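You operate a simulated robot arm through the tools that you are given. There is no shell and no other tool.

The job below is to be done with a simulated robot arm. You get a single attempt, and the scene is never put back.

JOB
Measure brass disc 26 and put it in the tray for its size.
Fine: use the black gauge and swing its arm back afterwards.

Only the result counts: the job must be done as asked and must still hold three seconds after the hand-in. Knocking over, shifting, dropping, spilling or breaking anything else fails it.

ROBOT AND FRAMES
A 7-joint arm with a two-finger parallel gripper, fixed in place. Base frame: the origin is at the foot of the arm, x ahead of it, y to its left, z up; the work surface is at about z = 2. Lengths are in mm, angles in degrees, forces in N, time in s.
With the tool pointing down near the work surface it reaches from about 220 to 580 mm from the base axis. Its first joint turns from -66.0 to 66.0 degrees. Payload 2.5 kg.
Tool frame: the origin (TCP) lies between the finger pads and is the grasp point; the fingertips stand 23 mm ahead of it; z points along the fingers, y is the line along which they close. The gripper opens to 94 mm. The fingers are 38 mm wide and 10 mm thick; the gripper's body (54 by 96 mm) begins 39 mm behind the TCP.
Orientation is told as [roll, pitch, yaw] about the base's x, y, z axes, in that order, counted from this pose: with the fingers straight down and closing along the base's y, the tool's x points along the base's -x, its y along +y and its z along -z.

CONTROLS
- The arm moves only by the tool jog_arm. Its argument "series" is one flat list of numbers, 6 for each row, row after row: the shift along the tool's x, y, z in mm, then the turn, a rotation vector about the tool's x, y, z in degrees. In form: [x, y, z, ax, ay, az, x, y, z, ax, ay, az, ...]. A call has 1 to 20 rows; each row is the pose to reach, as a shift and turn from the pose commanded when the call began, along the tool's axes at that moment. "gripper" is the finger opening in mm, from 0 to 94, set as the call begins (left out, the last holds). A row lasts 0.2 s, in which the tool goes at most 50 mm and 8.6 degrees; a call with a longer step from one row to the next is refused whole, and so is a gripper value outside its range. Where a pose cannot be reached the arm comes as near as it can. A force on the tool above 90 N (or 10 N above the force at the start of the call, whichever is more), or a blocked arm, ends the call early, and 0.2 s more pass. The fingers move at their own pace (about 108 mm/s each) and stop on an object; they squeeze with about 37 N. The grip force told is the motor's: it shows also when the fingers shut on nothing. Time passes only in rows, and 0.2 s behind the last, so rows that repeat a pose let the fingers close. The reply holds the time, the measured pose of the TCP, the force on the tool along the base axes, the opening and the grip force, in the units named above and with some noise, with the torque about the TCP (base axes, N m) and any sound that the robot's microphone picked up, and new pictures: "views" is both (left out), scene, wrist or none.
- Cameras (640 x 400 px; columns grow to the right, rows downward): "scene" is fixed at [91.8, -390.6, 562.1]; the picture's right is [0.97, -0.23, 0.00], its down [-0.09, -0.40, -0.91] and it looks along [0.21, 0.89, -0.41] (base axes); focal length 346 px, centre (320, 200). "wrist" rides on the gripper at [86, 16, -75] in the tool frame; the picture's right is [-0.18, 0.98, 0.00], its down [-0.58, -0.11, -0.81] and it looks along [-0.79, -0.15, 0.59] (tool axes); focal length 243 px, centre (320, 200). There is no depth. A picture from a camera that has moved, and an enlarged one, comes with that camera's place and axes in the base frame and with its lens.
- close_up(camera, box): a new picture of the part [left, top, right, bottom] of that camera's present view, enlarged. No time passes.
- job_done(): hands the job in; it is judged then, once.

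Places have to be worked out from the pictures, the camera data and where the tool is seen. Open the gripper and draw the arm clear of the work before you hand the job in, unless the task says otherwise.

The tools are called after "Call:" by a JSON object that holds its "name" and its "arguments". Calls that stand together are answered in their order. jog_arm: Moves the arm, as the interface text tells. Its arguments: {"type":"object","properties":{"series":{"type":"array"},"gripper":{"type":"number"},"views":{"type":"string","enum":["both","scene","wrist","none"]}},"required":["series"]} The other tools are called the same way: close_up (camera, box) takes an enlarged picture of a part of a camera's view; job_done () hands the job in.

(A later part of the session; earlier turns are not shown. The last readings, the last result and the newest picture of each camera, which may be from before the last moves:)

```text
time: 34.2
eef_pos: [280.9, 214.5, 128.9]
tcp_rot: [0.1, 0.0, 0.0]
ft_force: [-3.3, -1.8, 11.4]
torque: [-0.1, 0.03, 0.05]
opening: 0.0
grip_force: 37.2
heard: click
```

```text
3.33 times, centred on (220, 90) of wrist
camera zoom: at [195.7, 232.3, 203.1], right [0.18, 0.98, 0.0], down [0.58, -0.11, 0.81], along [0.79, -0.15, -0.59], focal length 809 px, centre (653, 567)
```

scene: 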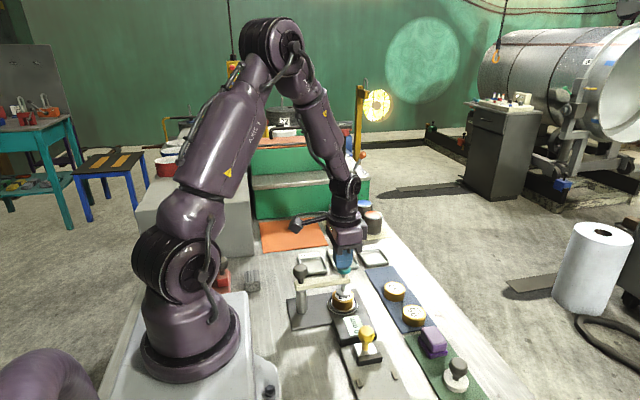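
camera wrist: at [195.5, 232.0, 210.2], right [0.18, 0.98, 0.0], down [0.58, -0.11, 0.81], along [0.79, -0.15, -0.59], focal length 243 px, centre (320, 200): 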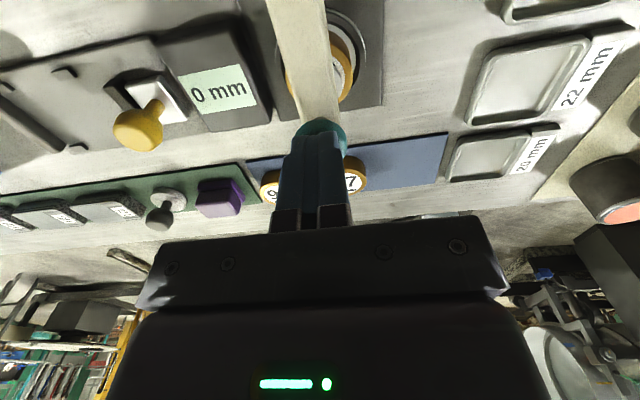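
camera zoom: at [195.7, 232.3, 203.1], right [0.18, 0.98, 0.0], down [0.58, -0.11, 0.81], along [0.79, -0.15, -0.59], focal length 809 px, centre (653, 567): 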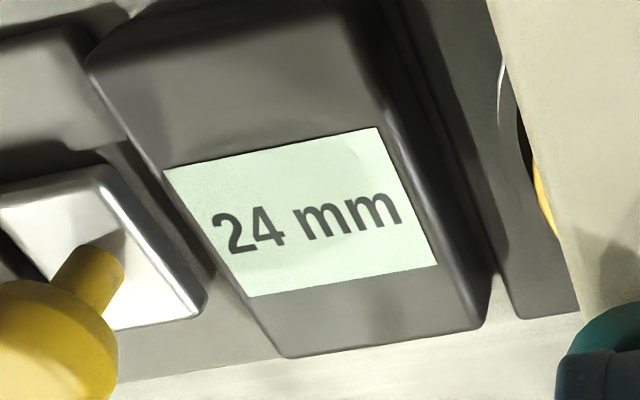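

The display reads 24 mm. I press 1 mm further to confirm that the foot is firmly on the disc and the reading is stable.

Call:
{"name": "jog_arm", "arguments": {"series": [0, 0, 0.5, 0, 0, 0, 0, 0, 1, 0, 0, 0, 0, 0, 1, 0, 0, 0], "views": "none"}}

Call:
{"name": "close_up", "arguments": {"camera": "wrist", "box": [150, 30, 290, 150]}}

Call:
{"name": "close_up", "arguments": {"camera": "scene", "box": [310, 255, 370, 315]}}

```text
time: 35.0
eef_pos: [282.0, 216.7, 128.7]
tcp_rot: [0.1, 0.0, -0.1]
ft_force: [-12.4, -2.9, 36.7]
torque: [-0.08, 0.17, 0.06]
opening: 0.0
grip_force: 37.3
```

```text
3.33 times, centred on (220, 90) of wrist
camera zoom: at [196.1, 232.3, 202.7], right [0.18, 0.98, 0.0], down [0.58, -0.11, 0.81], along [0.79, -0.15, -0.59], focal length 809 px, centre (653, 567)
```

zoom: 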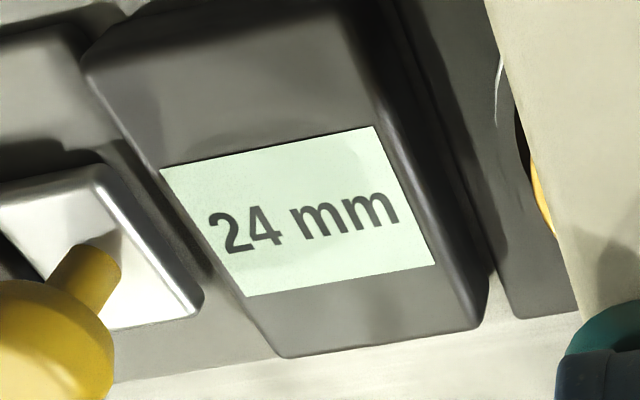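

```text
6.67 times, centred on (340, 285) of scene
camera zoom: at [91.7, -390.7, 562.0], right [0.97, -0.23, 0.0], down [-0.09, -0.4, -0.91], along [0.21, 0.89, -0.41], focal length 2306 px, centre (187, -367)
```

zoom: 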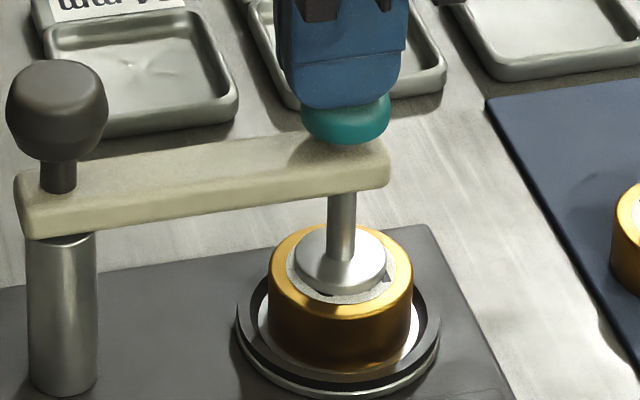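

Firm contact (37 N) and a stable reading: disc 26 is 24 mm. I lift off and check that the spindle springs back before swinging the arm away.

Call:
{"name": "jog_arm", "arguments": {"series": [0, 0, -3, 0, 0, 0, 0, 0, -12, 0, 0, 0, 0, 0, -35, 0, 0, 0, 0, 0, -55, 0, 0, 0, 0, 0, -55, 0, 0, 0]}}

Call:
{"name": "close_up", "arguments": {"camera": "scene", "box": [270, 235, 390, 345]}}

```text
time: 36.2
eef_pos: [283.4, 216.3, 182.2]
tcp_rot: [0.0, 0.0, -0.1]
ft_force: [0.6, 0.7, -0.1]
torque: [0.01, 0.01, 0.0]
opening: 0.1
grip_force: 37.1
camera wrist: at [197.4, 232.1, 256.7], right [0.18, 0.98, 0.0], down [0.58, -0.11, 0.81], along [0.79, -0.15, -0.59], focal length 243 px, centre (320, 200)
```

scene: 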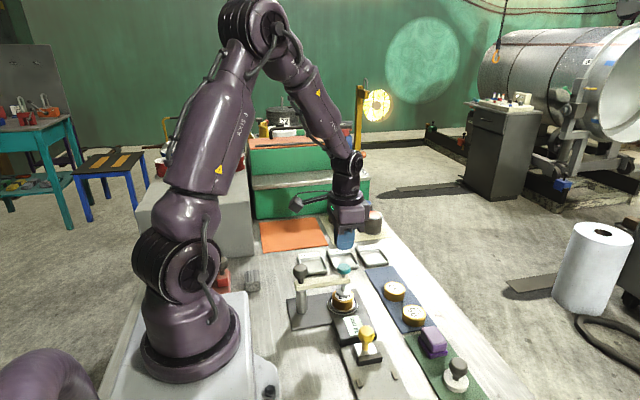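
wrist: 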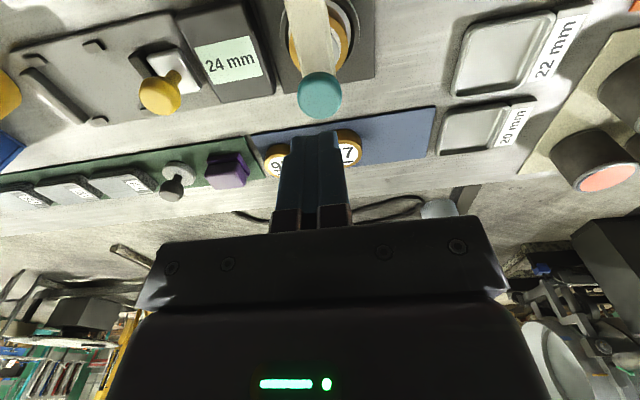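

```text
3.64 times, centred on (330, 290) of scene
camera zoom: at [91.8, -390.6, 562.1], right [0.97, -0.23, 0.0], down [-0.09, -0.4, -0.91], along [0.21, 0.89, -0.41], focal length 1258 px, centre (284, -127)
```

zoom: 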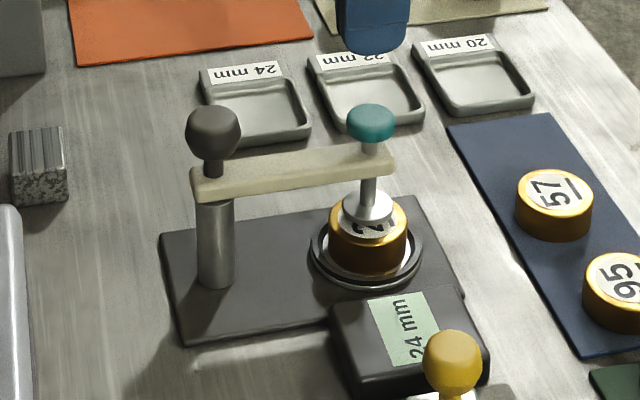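

The spindle sprang back and the display holds 24 mm. I open the fingers and go back down astride the beam at (240, 214) to swing the arm back.

Call:
{"name": "jog_arm", "arguments": {"series": [22, -1.2, 0, 0, 0, 0, 43.4, -2.3, 0, 0, 0, 0, 43.4, -2.3, 30, 0, 0, 0, 43.4, -2.3, 60, 0, 0, 0, 43.4, -2.3, 60, 0, 0, 0], "gripper": 56}}

Call:
{"name": "close_up", "arguments": {"camera": "wrist", "box": [220, 40, 420, 240]}}

Call:
{"name": "close_up", "arguments": {"camera": "scene", "box": [270, 235, 390, 345]}}

```text
time: 37.4
eef_pos: [237.8, 213.2, 121.9]
tcp_rot: [0.0, 0.0, 0.0]
ft_force: [-0.6, 0.4, 0.1]
torque: [-0.03, 0.05, 0.01]
opening: 56.0
grip_force: 0.1
camera wrist: at [151.7, 229.4, 197.0], right [0.18, 0.98, 0.0], down [0.58, -0.11, 0.81], along [0.79, -0.15, -0.59], focal length 243 px, centre (320, 200)
```

scene: 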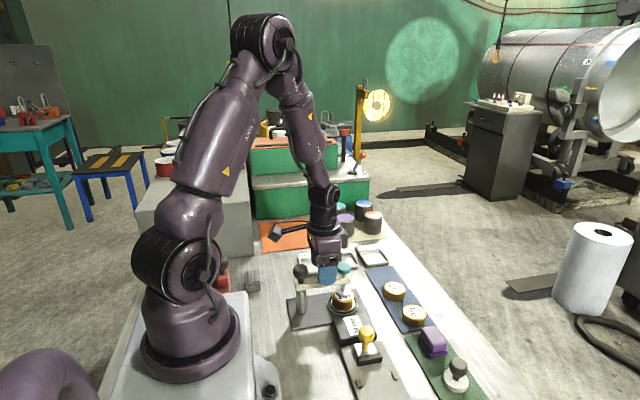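
wrist: 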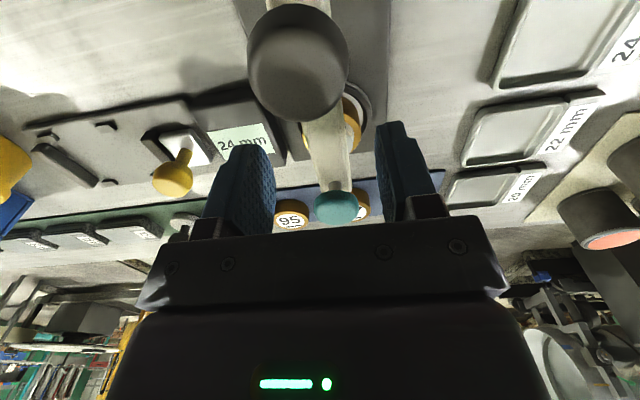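

```text
2.00 times, centred on (320, 140) of wrist
camera zoom: at [151.7, 229.4, 197.0], right [0.18, 0.98, 0.0], down [0.58, -0.11, 0.81], along [0.79, -0.15, -0.59], focal length 485 px, centre (320, 320)
```

zoom: 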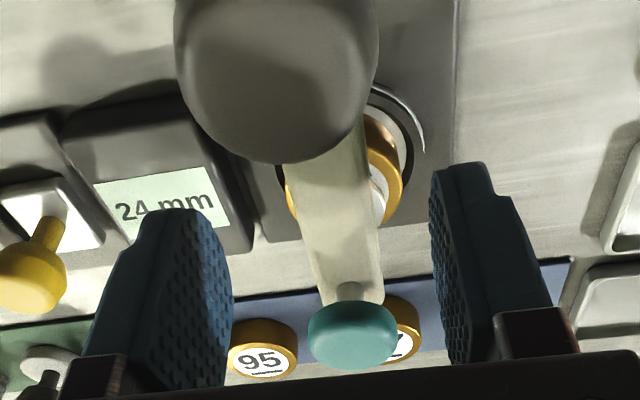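

```text
3.64 times, centred on (330, 290) of scene
camera zoom: at [91.8, -390.6, 562.1], right [0.97, -0.23, 0.0], down [-0.09, -0.4, -0.91], along [0.21, 0.89, -0.41], focal length 1258 px, centre (284, -127)
```

zoom: 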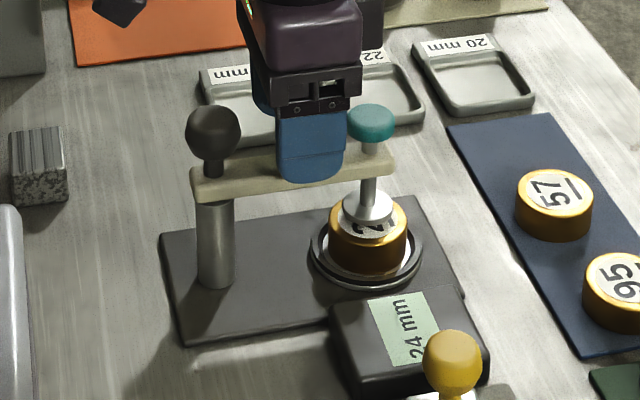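

The beam lies between the fingers. I descend the remaining 26 mm and close to 34 mm.

Call:
{"name": "jog_arm", "arguments": {"series": [-1.5, 0.5, 13, 0, 0, 0, -1.5, 0.5, 26, 0, 0, 0, -1.5, 0.5, 26, 0, 0, 0], "views": "none"}}

Call:
{"name": "jog_arm", "arguments": {"series": [0, 0, 0, 0, 0, 0, 0, 0, 0, 0, 0, 0], "gripper": 34, "views": "wrist"}}

```text
time: 38.2
eef_pos: [238.3, 213.9, 97.3]
tcp_rot: [0.0, 0.0, 0.0]
ft_force: [-1.0, -0.5, 0.1]
torque: [0.01, 0.01, -0.01]
opening: 55.7
grip_force: 0.0
```

```text
time: 38.8
eef_pos: [238.4, 213.0, 97.0]
tcp_rot: [0.1, -0.1, 0.0]
ft_force: [0.4, 0.3, -0.3]
torque: [-0.03, -0.02, -0.03]
opening: 33.9
grip_force: 0.0
camera wrist: at [152.5, 230.2, 171.4], right [0.18, 0.98, 0.0], down [0.58, -0.11, 0.81], along [0.79, -0.15, -0.59], focal length 243 px, centre (320, 200)
```

wrist: 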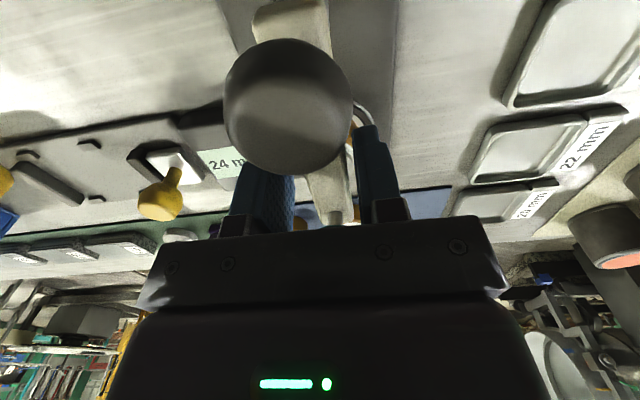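

Now the reverse arc: I swing counterclockwise 45 degrees about the pivot.

Call:
{"name": "jog_arm", "arguments": {"series": [0.2, 4.5, 0, 0, 0, -5, 0.78, 8.95, 0, 0, 0, -10, 1.75, 13.3, 0, 0, 0, -15, 3.1, 17.6, 0, 0, 0, -20, 4.8, 21.8, 0, 0, 0, -25, 6.9, 25.7, 0, 0, 0, -30, 9.3, 29.5, 0, 0, 0, -35, 12.05, 33.1, 0, 0, 0, -40, 15.1, 36.4, 0, 0, 0, -45]}}

Call:
{"name": "close_up", "arguments": {"camera": "scene", "box": [260, 220, 380, 330]}}

```text
time: 40.8
eef_pos: [223.6, 250.4, 96.7]
tcp_rot: [0.0, -0.1, 45.1]
ft_force: [0.8, 0.1, -0.3]
torque: [0.02, 0.01, 0.04]
opening: 34.2
grip_force: 0.1
camera wrist: at [152.1, 200.8, 170.9], right [-0.57, 0.82, 0.0], down [0.49, 0.33, 0.81], along [0.66, 0.46, -0.59], focal length 243 px, centre (320, 200)
```

scene: 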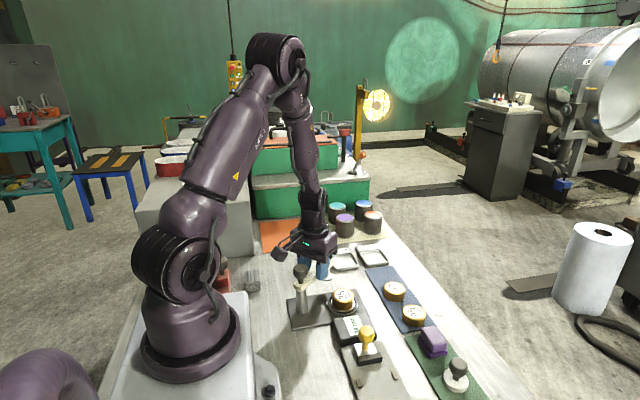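
wrist: 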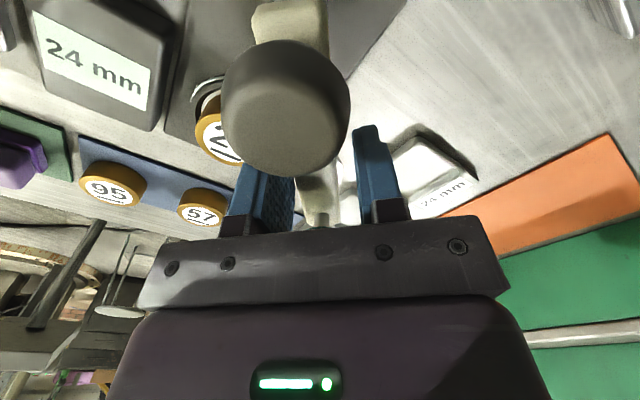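

```text
3.64 times, centred on (320, 275) of scene
camera zoom: at [91.8, -390.6, 562.1], right [0.97, -0.23, 0.0], down [-0.09, -0.4, -0.91], along [0.21, 0.89, -0.41], focal length 1258 px, centre (320, -73)
```

zoom: 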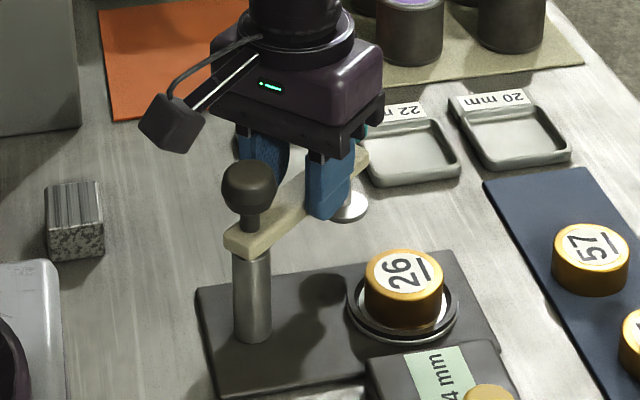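

The arm follows back and the disc is undisturbed. I swing the remaining 45 degrees.

Call:
{"name": "jog_arm", "arguments": {"series": [0.2, 4.5, 0, 0, 0, -5, 0.78, 8.95, 0, 0, 0, -10, 1.75, 13.3, 0, 0, 0, -15, 3.1, 17.6, 0, 0, 0, -20, 4.8, 21.8, 0, 0, 0, -25, 6.9, 25.7, 0, 0, 0, -30, 9.3, 29.5, 0, 0, 0, -35, 12.05, 33.1, 0, 0, 0, -40, 15.1, 36.4, 0, 0, 0, -45]}}

Call:
{"name": "close_up", "arguments": {"camera": "scene", "box": [250, 210, 350, 310]}}

Call:
{"name": "close_up", "arguments": {"camera": "wrist", "box": [180, 0, 480, 240]}}

```text
time: 42.8
eef_pos: [188.9, 266.4, 97.4]
tcp_rot: [0.0, 0.0, 90.0]
ft_force: [0.5, 0.3, -0.6]
torque: [-0.01, -0.02, 0.0]
opening: 34.0
grip_force: 0.0
camera wrist: at [173.0, 179.9, 170.8], right [-0.98, 0.18, 0.0], down [0.11, 0.58, 0.81], along [0.15, 0.79, -0.59], focal length 243 px, centre (320, 200)
```

scene: 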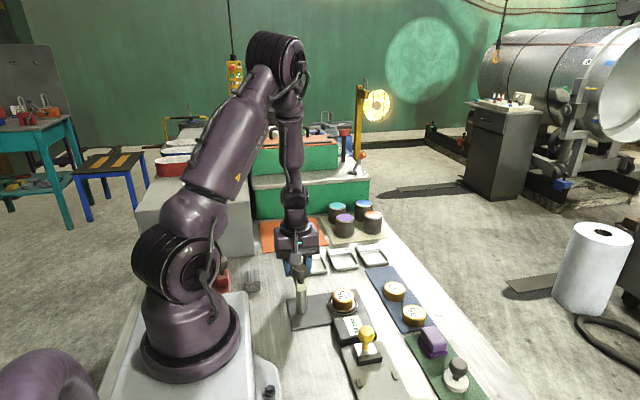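
wrist: 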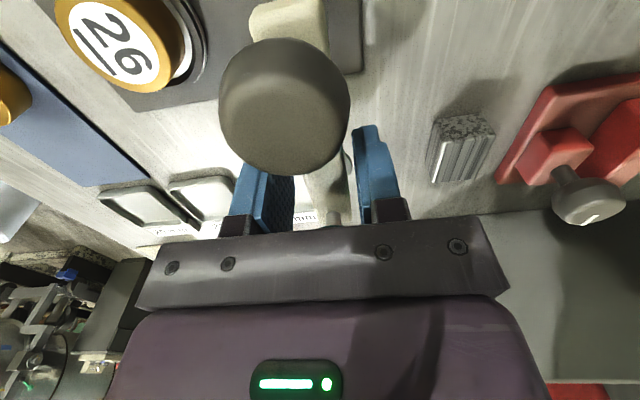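

```text
4.00 times, centred on (300, 260) of scene
camera zoom: at [91.8, -390.6, 562.1], right [0.97, -0.23, 0.0], down [-0.09, -0.4, -0.91], along [0.21, 0.89, -0.41], focal length 1384 px, centre (400, -40)
```

zoom: 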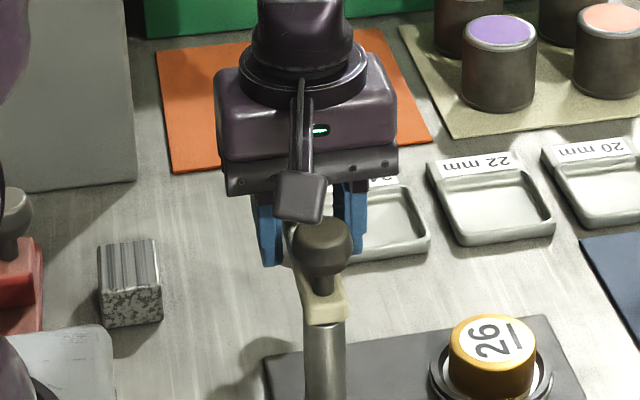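

```text
1.67 times, centred on (330, 120) of wrist
camera zoom: at [173.0, 179.9, 170.8], right [-0.98, 0.18, 0.0], down [0.11, 0.58, 0.81], along [0.15, 0.79, -0.59], focal length 404 px, centre (303, 333)
```

zoom: 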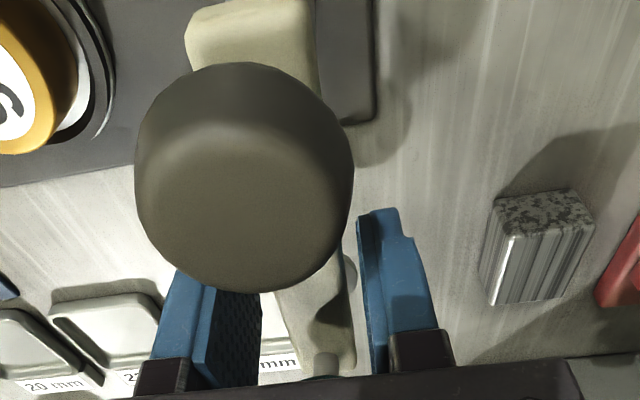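

The arm looks back at its starting direction. I nudge it toward -x by a few millimetres to make sure that it rests at its stop.

Call:
{"name": "jog_arm", "arguments": {"series": [0, 2, 0, 0, 0, 0, 0, 4, 0, 0, 0, 0, 0, 6, 0, 0, 0, 0, 0, 6, 0, 0, 0, 0], "views": "wrist"}}

Call:
{"name": "close_up", "arguments": {"camera": "wrist", "box": [180, 0, 480, 240]}}

Call:
{"name": "close_up", "arguments": {"camera": "scene", "box": [250, 210, 350, 310]}}

```text
time: 43.8
eef_pos: [182.5, 265.6, 95.6]
tcp_rot: [0.0, -0.1, 90.1]
ft_force: [1.6, -0.2, 0.0]
torque: [0.01, -0.07, 0.04]
opening: 34.8
grip_force: 1.0
camera wrist: at [166.7, 179.7, 170.3], right [-0.98, 0.18, 0.0], down [0.11, 0.58, 0.81], along [0.15, 0.79, -0.59], focal length 243 px, centre (320, 200)
```

wrist: 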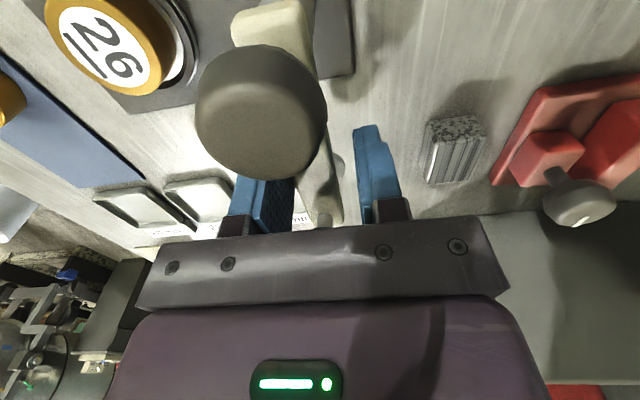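

```text
1.67 times, centred on (330, 120) of wrist
camera zoom: at [166.7, 179.7, 170.3], right [-0.98, 0.18, 0.0], down [0.11, 0.58, 0.81], along [0.15, 0.79, -0.59], focal length 404 px, centre (303, 333)
```

zoom: 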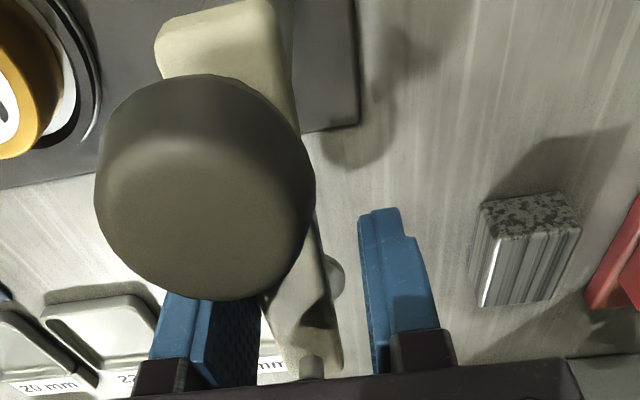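

```text
4.00 times, centred on (300, 260) of scene
camera zoom: at [91.8, -390.6, 562.1], right [0.97, -0.23, 0.0], down [-0.09, -0.4, -0.91], along [0.21, 0.89, -0.41], focal length 1384 px, centre (400, -40)
```

zoom: 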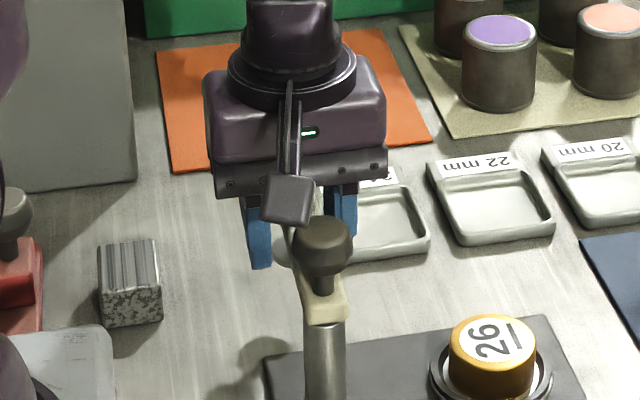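

The finger meets the same firm resistance as at the other end, so the arm is home at its stop. I back off, open, and rise clear.

Call:
{"name": "jog_arm", "arguments": {"series": [0, -2, 0, 0, 0, 0, 0, -5, 0, 0, 0, 0, 0, -5, 0, 0, 0, 0], "gripper": 60, "views": "none"}}

Call:
{"name": "jog_arm", "arguments": {"series": [0, 0, -20, 0, 0, 0, 0, 0, -55, 0, 0, 0, 0, 0, -90, 0, 0, 0, 0, 0, -90, 0, 0, 0]}}

Call:
{"name": "close_up", "arguments": {"camera": "scene", "box": [260, 220, 380, 330]}}

Call:
{"name": "close_up", "arguments": {"camera": "wrist", "box": [120, 0, 380, 170]}}

```text
time: 44.6
eef_pos: [187.3, 265.6, 96.3]
tcp_rot: [0.0, 0.0, 90.0]
ft_force: [0.1, -0.1, -0.1]
torque: [0.04, 0.01, 0.01]
opening: 59.9
grip_force: 0.0
```

```text
time: 45.6
eef_pos: [187.3, 265.7, 185.7]
tcp_rot: [0.1, 0.1, 90.0]
ft_force: [-0.7, -0.1, -0.2]
torque: [0.01, 0.0, -0.01]
opening: 60.2
grip_force: 0.0
camera wrist: at [170.9, 180.0, 260.7], right [-0.98, 0.18, 0.0], down [0.11, 0.58, 0.81], along [0.15, 0.79, -0.59], focal length 243 px, centre (320, 200)
```

scene: 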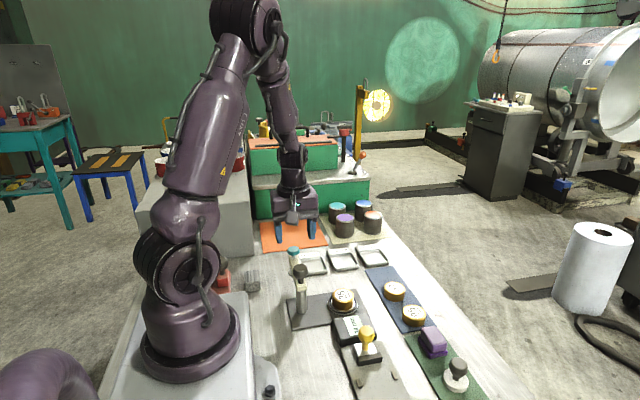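
wrist: 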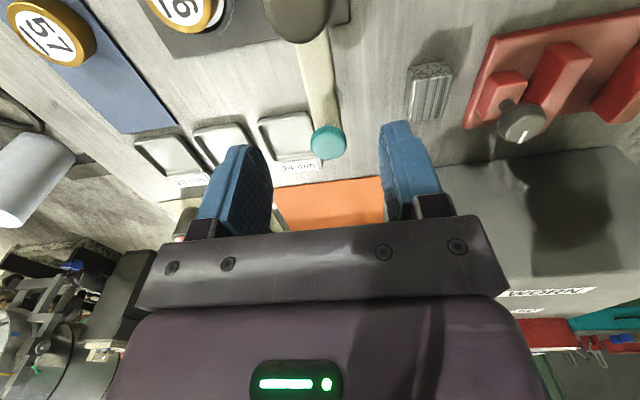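

```text
3.64 times, centred on (320, 275) of scene
camera zoom: at [91.8, -390.6, 562.1], right [0.97, -0.23, 0.0], down [-0.09, -0.4, -0.91], along [0.21, 0.89, -0.41], focal length 1258 px, centre (320, -73)
```

zoom: 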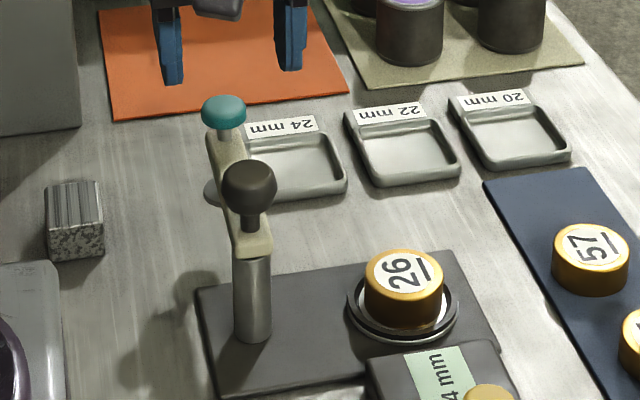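

```text
2.35 times, centred on (250, 85) of wrist
camera zoom: at [170.9, 180.0, 260.7], right [-0.98, 0.18, 0.0], down [0.11, 0.58, 0.81], along [0.15, 0.79, -0.59], focal length 571 px, centre (485, 471)
```

zoom: 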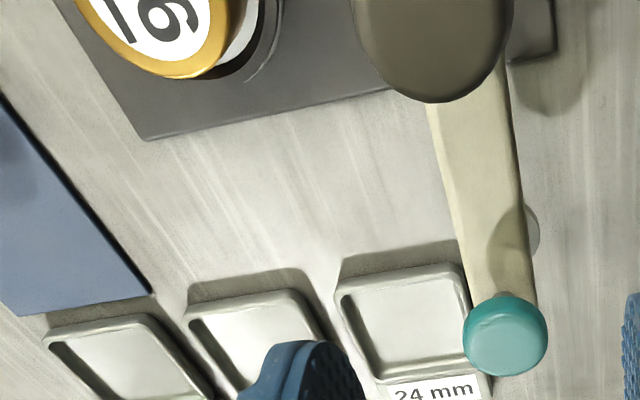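

The arm is back in place and the display still shows 24 mm. Now I return above disc 26 on the pad, at (284.7, 213.5), to pick it up.

Call:
{"name": "jog_arm", "arguments": {"series": [13, -24, 0, 0, 0, 0, 26, -49, 0, 0, 0, 0, 39, -73, 0, 0, 0, 0, 52.2, -97.4, 0, 0, 0, 0, 52.2, -97.4, 40, 0, 0, 0, 52.2, -97.4, 80, 0, 0, 0, 52.2, -97.4, 80, 0, 0, 0], "gripper": 76}}

Call:
{"name": "close_up", "arguments": {"camera": "wrist", "box": [220, 0, 420, 160]}}

```text
time: 47.2
eef_pos: [284.5, 212.5, 106.2]
tcp_rot: [0.0, 0.0, 90.1]
ft_force: [-0.1, -0.6, -0.1]
torque: [0.0, 0.0, 0.0]
opening: 76.1
grip_force: 0.0
camera wrist: at [268.5, 127.3, 181.1], right [-0.98, 0.18, 0.0], down [0.11, 0.58, 0.81], along [0.15, 0.79, -0.59], focal length 243 px, centre (320, 200)
```

scene: 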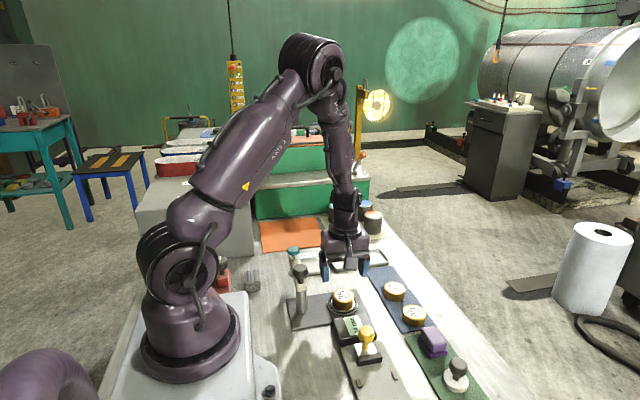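
wrist: 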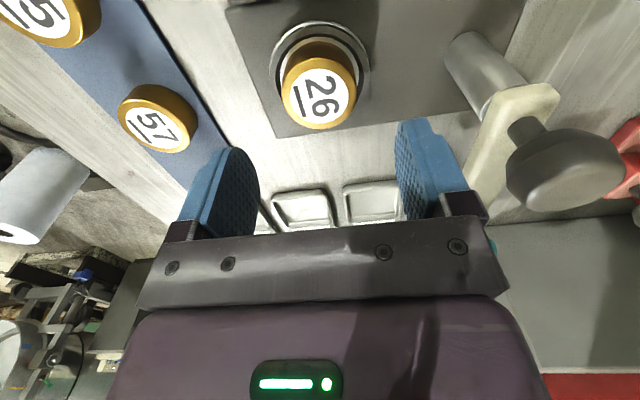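

```text
2.50 times, centred on (320, 80) of wrist
camera zoom: at [268.5, 127.3, 181.1], right [-0.98, 0.18, 0.0], down [0.11, 0.58, 0.81], along [0.15, 0.79, -0.59], focal length 606 px, centre (320, 500)
```

zoom: 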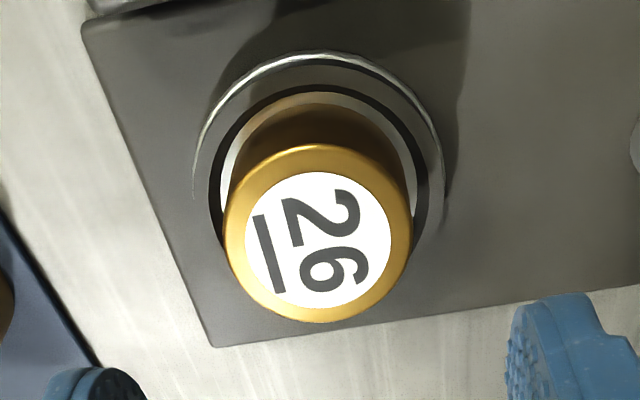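

The disc is centred under the tool to within about half a millimetre. I descend so that the fingertips are again about 13 mm above the disc's underside.

Call:
{"name": "jog_arm", "arguments": {"series": [0, 0, 20, 0, 0, 0, 0, 0, 40, 0, 0, 0, 0, 0, 55, 0, 0, 0, 0, 0, 59.5, 0, 0, 0, 0, 0, 59.5, 0, 0, 0], "views": "wrist"}}

Call:
{"name": "close_up", "arguments": {"camera": "wrist", "box": [240, 50, 400, 210]}}

```text
time: 48.4
eef_pos: [284.9, 214.1, 46.7]
tcp_rot: [0.1, -0.1, 90.0]
ft_force: [-1.1, -0.2, 0.9]
torque: [-0.01, 0.0, -0.07]
opening: 75.9
grip_force: 0.1
camera wrist: at [269.1, 127.8, 121.0], right [-0.98, 0.18, 0.0], down [0.11, 0.58, 0.81], along [0.15, 0.79, -0.59], focal length 243 px, centre (320, 200)
```

wrist: 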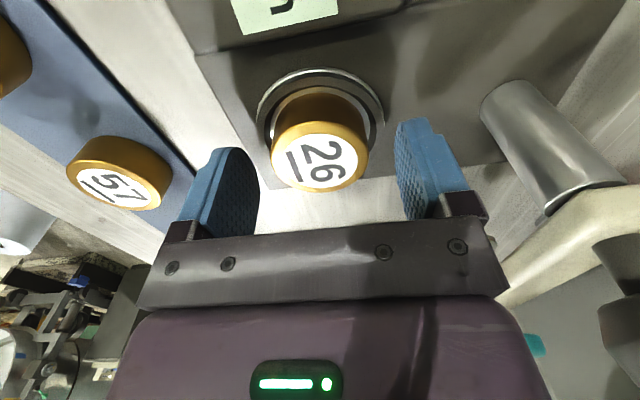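

```text
2.50 times, centred on (320, 130) of wrist
camera zoom: at [269.1, 127.8, 121.0], right [-0.98, 0.18, 0.0], down [0.11, 0.58, 0.81], along [0.15, 0.79, -0.59], focal length 606 px, centre (320, 375)
```

zoom: 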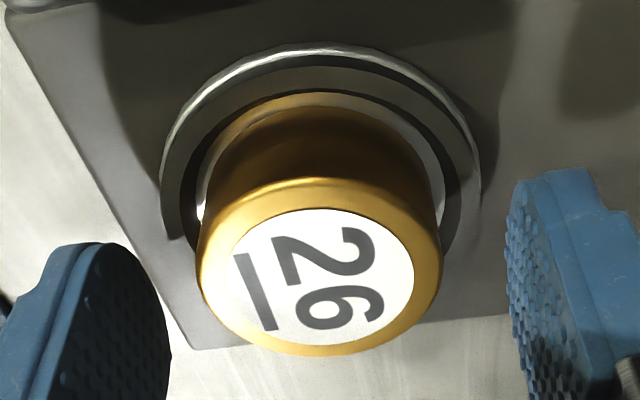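

The disc is between the fingers. I close on it.

Call:
{"name": "jog_arm", "arguments": {"series": [0, 0, 0, 0, 0, 0, 0, 0, 0, 0, 0, 0, 0, 0, 0, 0, 0, 0], "gripper": 40, "views": "none"}}

```text
time: 49.2
eef_pos: [284.7, 213.4, 47.7]
tcp_rot: [0.0, 0.1, 90.0]
ft_force: [0.4, 1.3, 0.5]
torque: [-0.01, 0.04, 0.0]
opening: 48.5
grip_force: 37.2
```

Disc held (48.5 mm opening). I lift it straight up, then carry it over toward the 24 mm tray near (250, 376), turning the yaw 10 degrees so that the camera stays away from the gauge arm.

Call:
{"name": "jog_arm", "arguments": {"series": [0, 0, -12, 0, 0, 0, 0, 0, -40, 0, 0, 0, 0, 0, -80, 0, 0, 0, 0, 0, -115, 0, 0, 0, -32, 0, -115, 0, 0, -2, -65, 6, -115, 0, 0, -4, -98, 15, -115, 0, 0, -6, -130, 25, -115, 0, 0, -8, -145, 34.7, -115, 0, 0, -10, -145, 34.7, -115, 0, 0, -10]}}

Call:
{"name": "close_up", "arguments": {"camera": "wrist", "box": [220, 0, 420, 200]}}

Call:
{"name": "close_up", "arguments": {"camera": "scene", "box": [250, 200, 370, 320]}}

```text
time: 51.4
eef_pos: [250.6, 357.8, 161.1]
tcp_rot: [0.0, 0.0, 100.0]
ft_force: [0.6, 0.1, -3.6]
torque: [0.01, 0.02, 0.03]
opening: 48.4
grip_force: 37.2
camera wrist: at [249.7, 269.9, 235.0], right [-1.0, 0.01, 0.0], down [0.01, 0.59, 0.81], along [0.01, 0.81, -0.59], focal length 243 px, centre (320, 200)
```

scene: 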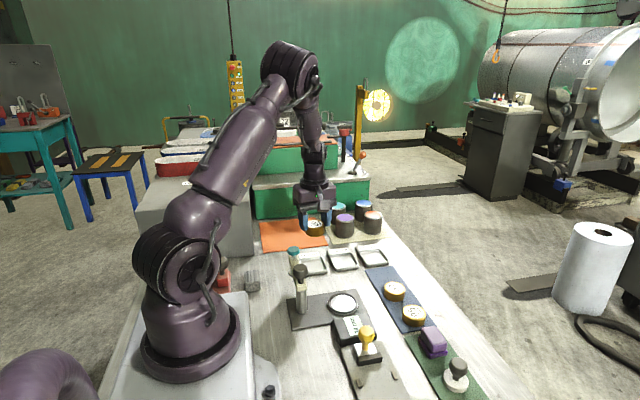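
wrist: 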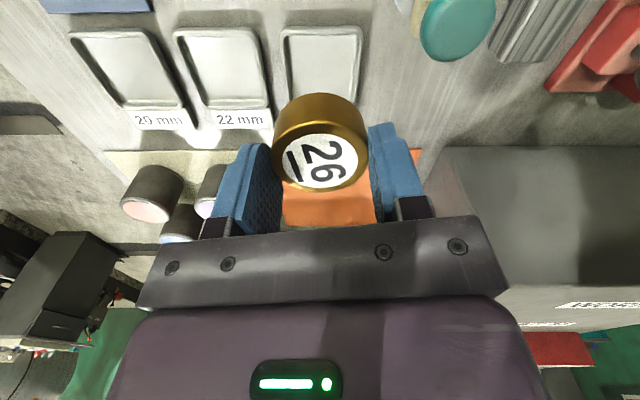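

```text
2.00 times, centred on (320, 100) of wrist
camera zoom: at [249.7, 269.9, 235.0], right [-1.0, 0.01, 0.0], down [0.01, 0.59, 0.81], along [0.01, 0.81, -0.59], focal length 485 px, centre (320, 400)
```

zoom: 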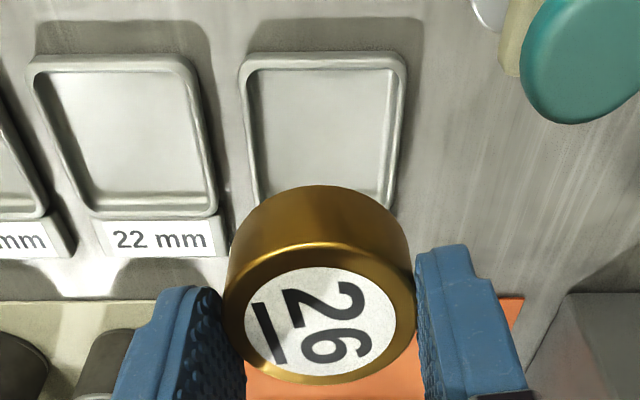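

```text
3.33 times, centred on (310, 260) of scene
camera zoom: at [91.8, -390.6, 562.1], right [0.97, -0.23, 0.0], down [-0.09, -0.4, -0.91], along [0.21, 0.89, -0.41], focal length 1153 px, centre (353, 0)
```

zoom: 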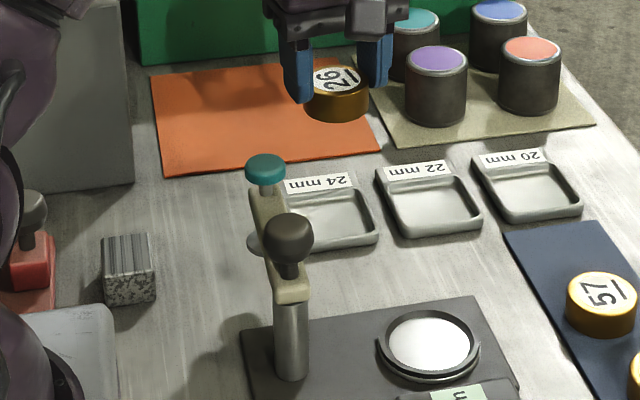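

The 24 mm tray spans about x 216-282, y 344-414, with its centre at about (248.5, 379.5). I move over it and lower partway.

Call:
{"name": "jog_arm", "arguments": {"series": [-21.2, -1.6, 0, 0, 0, 0, -21.2, -1.6, 38, 0, 0, 0, -21.2, -1.6, 76, 0, 0, 0, -21.2, -1.6, 76, 0, 0, 0]}}

Call:
{"name": "close_up", "arguments": {"camera": "wrist", "box": [220, 20, 420, 220]}}

Call:
{"name": "close_up", "arguments": {"camera": "scene", "box": [260, 200, 370, 310]}}

```text
time: 52.4
eef_pos: [247.0, 379.5, 87.7]
tcp_rot: [-0.1, 0.0, 100.0]
ft_force: [0.7, 0.3, -3.8]
torque: [-0.01, -0.02, 0.0]
opening: 48.3
grip_force: 36.9
camera wrist: at [246.8, 291.1, 161.0], right [-1.0, 0.01, 0.0], down [0.01, 0.59, 0.81], along [0.01, 0.81, -0.59], focal length 243 px, centre (320, 200)
```

scene: 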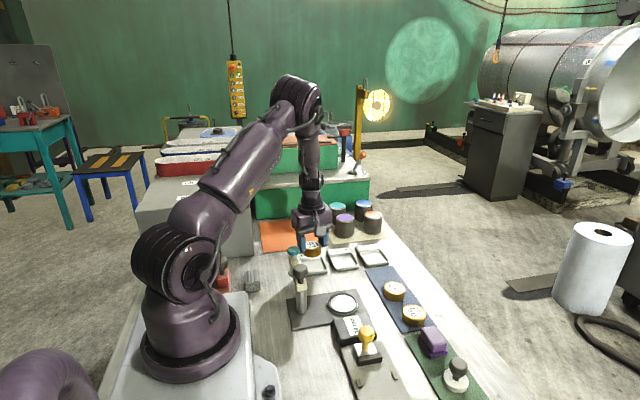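
wrist: 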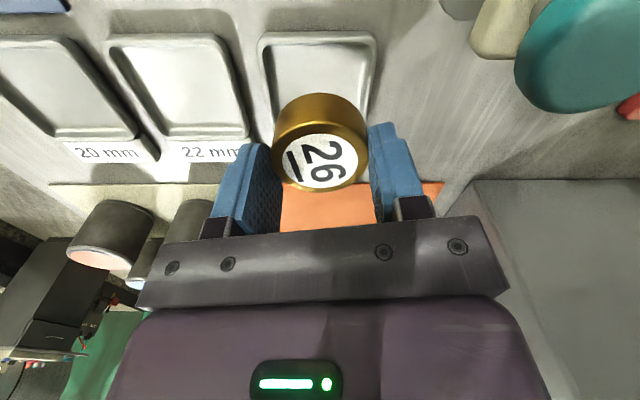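

```text
2.00 times, centred on (320, 120) of wrist
camera zoom: at [246.8, 291.1, 161.0], right [-1.0, 0.01, 0.0], down [0.01, 0.59, 0.81], along [0.01, 0.81, -0.59], focal length 485 px, centre (320, 360)
```

zoom: 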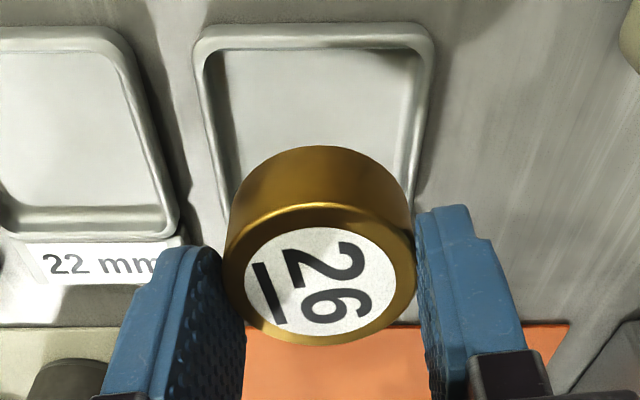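

```text
3.64 times, centred on (315, 255) of scene
camera zoom: at [91.8, -390.6, 562.1], right [0.97, -0.23, 0.0], down [-0.09, -0.4, -0.91], along [0.21, 0.89, -0.41], focal length 1258 px, centre (338, 0)
```

zoom: 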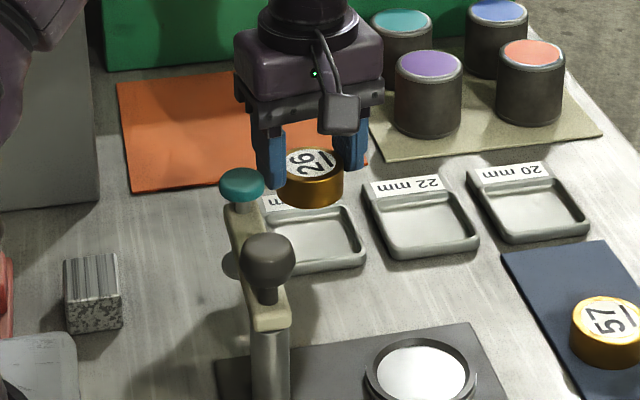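

The disc is over the tray; it needs only about 1.4 mm toward +x. I correct that and lower to about 10 mm above the tray floor.

Call:
{"name": "jog_arm", "arguments": {"series": [0.5, -1.3, 12, 0, 0, 0, 0.5, -1.3, 25, 0, 0, 0, 0.5, -1.3, 36, 0, 0, 0, 0.5, -1.3, 36, 0, 0, 0]}}

Call:
{"name": "close_up", "arguments": {"camera": "wrist", "box": [220, 20, 420, 220]}}

Call:
{"name": "close_up", "arguments": {"camera": "scene", "box": [270, 220, 350, 300]}}

```text
time: 53.4
eef_pos: [249.6, 380.6, 51.1]
tcp_rot: [-0.1, -0.1, 99.9]
ft_force: [-1.0, 0.7, -3.5]
torque: [0.0, -0.01, -0.04]
opening: 48.3
grip_force: 37.3
camera wrist: at [248.8, 292.0, 124.7], right [-1.0, 0.01, 0.0], down [0.01, 0.59, 0.81], along [0.01, 0.81, -0.59], focal length 243 px, centre (320, 200)
```

scene: 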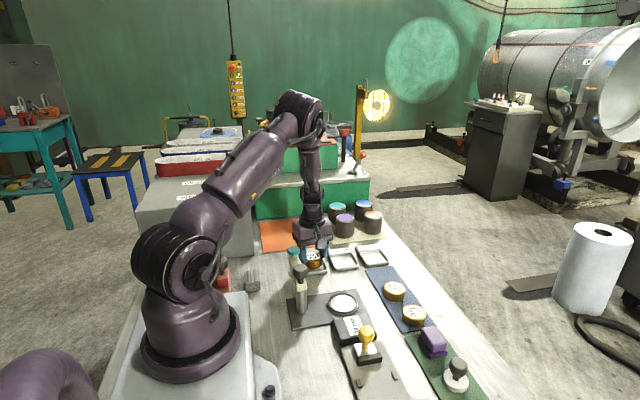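
wrist: 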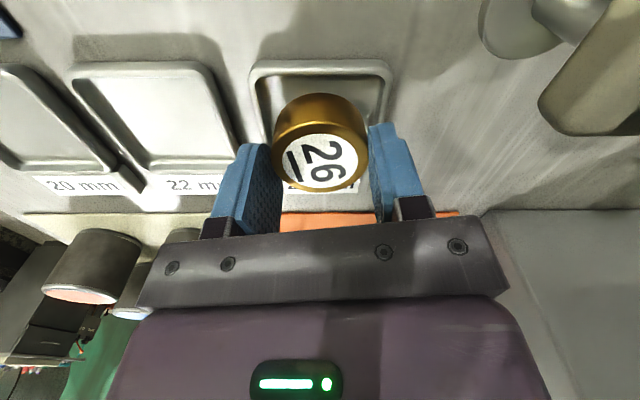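

```text
2.00 times, centred on (320, 120) of wrist
camera zoom: at [248.8, 292.0, 124.7], right [-1.0, 0.01, 0.0], down [0.01, 0.59, 0.81], along [0.01, 0.81, -0.59], focal length 485 px, centre (320, 360)
```

zoom: 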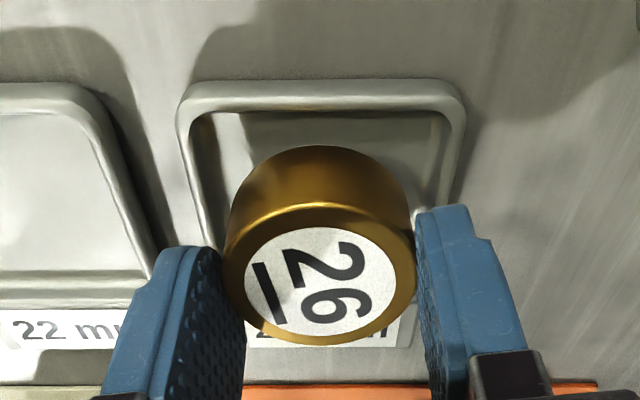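

```text
5.00 times, centred on (310, 260) of scene
camera zoom: at [91.8, -390.6, 562.1], right [0.97, -0.23, 0.0], down [-0.09, -0.4, -0.91], along [0.21, 0.89, -0.41], focal length 1730 px, centre (370, -100)
```

zoom: 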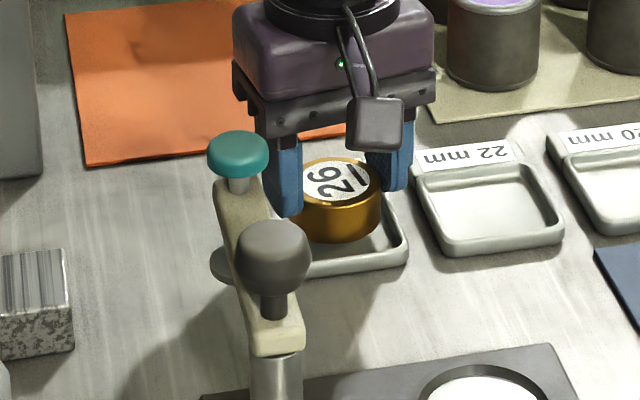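

The disc is centred within the tray's rim. I lower further in small steps watching the force.

Call:
{"name": "jog_arm", "arguments": {"series": [0, 0, 3, 0, 0, 0, 0, 0, 6, 0, 0, 0, 0, 0, 6, 0, 0, 0], "views": "none"}}

Call:
{"name": "close_up", "arguments": {"camera": "scene", "box": [270, 220, 350, 300]}}

Call:
{"name": "close_up", "arguments": {"camera": "wrist", "box": [220, 20, 420, 220]}}

```text
time: 54.2
eef_pos: [250.6, 379.2, 44.4]
tcp_rot: [0.1, 0.0, 100.0]
ft_force: [0.3, 0.1, -4.0]
torque: [0.02, -0.02, 0.01]
opening: 48.3
grip_force: 37.1
```

```text
5.00 times, centred on (310, 260) of scene
camera zoom: at [91.8, -390.6, 562.1], right [0.97, -0.23, 0.0], down [-0.09, -0.4, -0.91], along [0.21, 0.89, -0.41], focal length 1730 px, centre (370, -100)
```

zoom: 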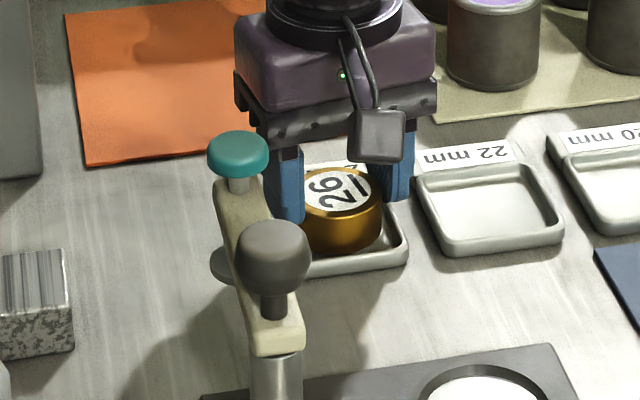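

```text
2.00 times, centred on (320, 120) of wrist
camera zoom: at [249.4, 291.5, 118.3], right [-1.0, 0.01, 0.0], down [0.01, 0.59, 0.81], along [0.01, 0.81, -0.59], focal length 485 px, centre (320, 360)
```

zoom: 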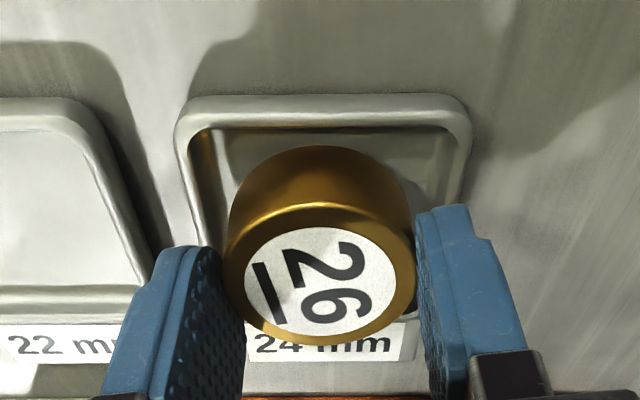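

Still clear. Down another 2 mm.

Call:
{"name": "jog_arm", "arguments": {"series": [0, 0, 1, 0, 0, 0, 0, 0, 2, 0, 0, 0, 0, 0, 2, 0, 0, 0], "views": "none"}}

```text
time: 55.0
eef_pos: [250.4, 378.6, 42.4]
tcp_rot: [0.1, 0.1, 100.0]
ft_force: [0.0, 0.4, -3.9]
torque: [0.01, -0.01, 0.0]
opening: 48.2
grip_force: 36.7
```

No contact yet. Another 1.5 mm.

Call:
{"name": "jog_arm", "arguments": {"series": [0, 0, 0.8, 0, 0, 0, 0, 0, 1.5, 0, 0, 0, 0, 0, 1.5, 0, 0, 0], "views": "none"}}

```text
time: 55.8
eef_pos: [249.5, 379.4, 40.5]
tcp_rot: [0.0, 0.0, 100.1]
ft_force: [0.5, -1.5, 0.1]
torque: [-0.02, 0.12, -0.01]
opening: 48.4
grip_force: 37.3
```

The weight is now carried by the tray (force z went from -3.9 to about 0). I open the fingers moderately to release.

Call:
{"name": "jog_arm", "arguments": {"series": [0, 0, 0, 0, 0, 0, 0, 0, 0, 0, 0, 0], "gripper": 62}}

Call:
{"name": "close_up", "arguments": {"camera": "wrist", "box": [220, 20, 420, 220]}}

Call:
{"name": "close_up", "arguments": {"camera": "scene", "box": [270, 220, 350, 300]}}

```text
time: 56.4
eef_pos: [249.7, 378.2, 41.2]
tcp_rot: [0.0, 0.0, 100.0]
ft_force: [1.7, -0.7, -0.4]
torque: [-0.01, 0.0, -0.01]
opening: 62.1
grip_force: 0.1
camera wrist: at [249.2, 291.6, 115.1], right [-1.0, 0.01, 0.0], down [0.01, 0.59, 0.81], along [0.01, 0.81, -0.59], focal length 243 px, centre (320, 200)
```

scene: 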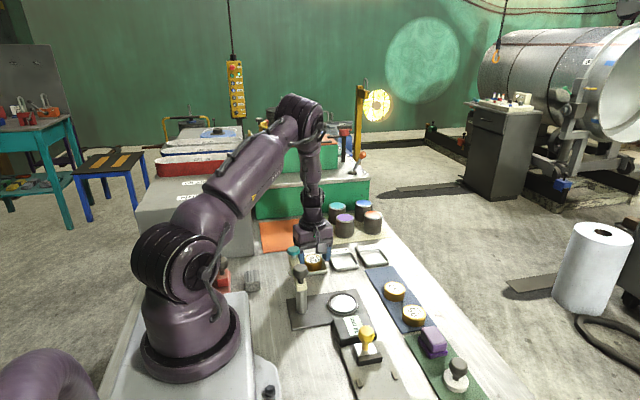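
wrist: 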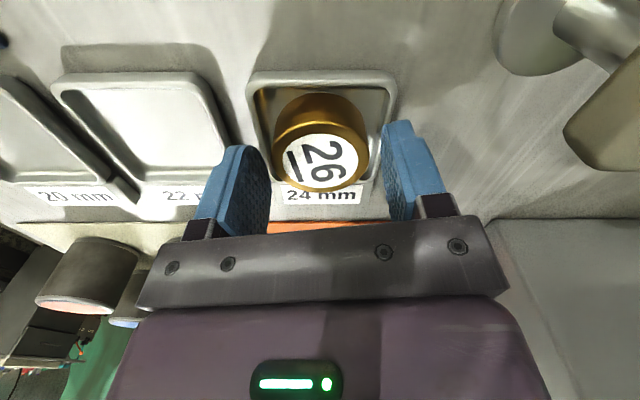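

```text
2.00 times, centred on (320, 120) of wrist
camera zoom: at [249.2, 291.6, 115.1], right [-1.0, 0.01, 0.0], down [0.01, 0.59, 0.81], along [0.01, 0.81, -0.59], focal length 485 px, centre (320, 360)
```

zoom: 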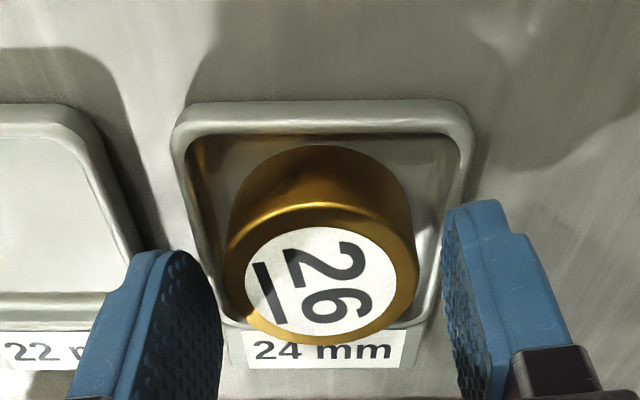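

```text
5.00 times, centred on (310, 260) of scene
camera zoom: at [91.8, -390.6, 562.1], right [0.97, -0.23, 0.0], down [-0.09, -0.4, -0.91], along [0.21, 0.89, -0.41], focal length 1730 px, centre (370, -100)
```

zoom: 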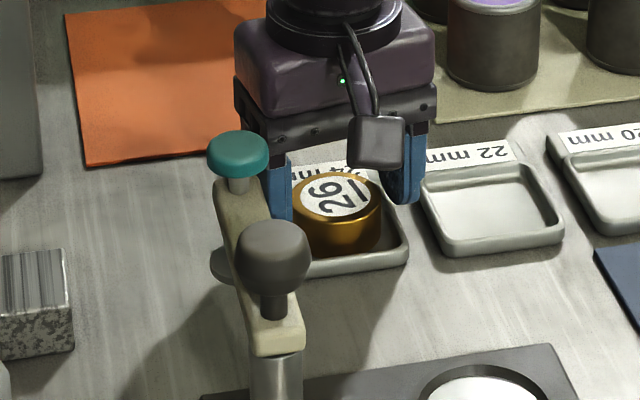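

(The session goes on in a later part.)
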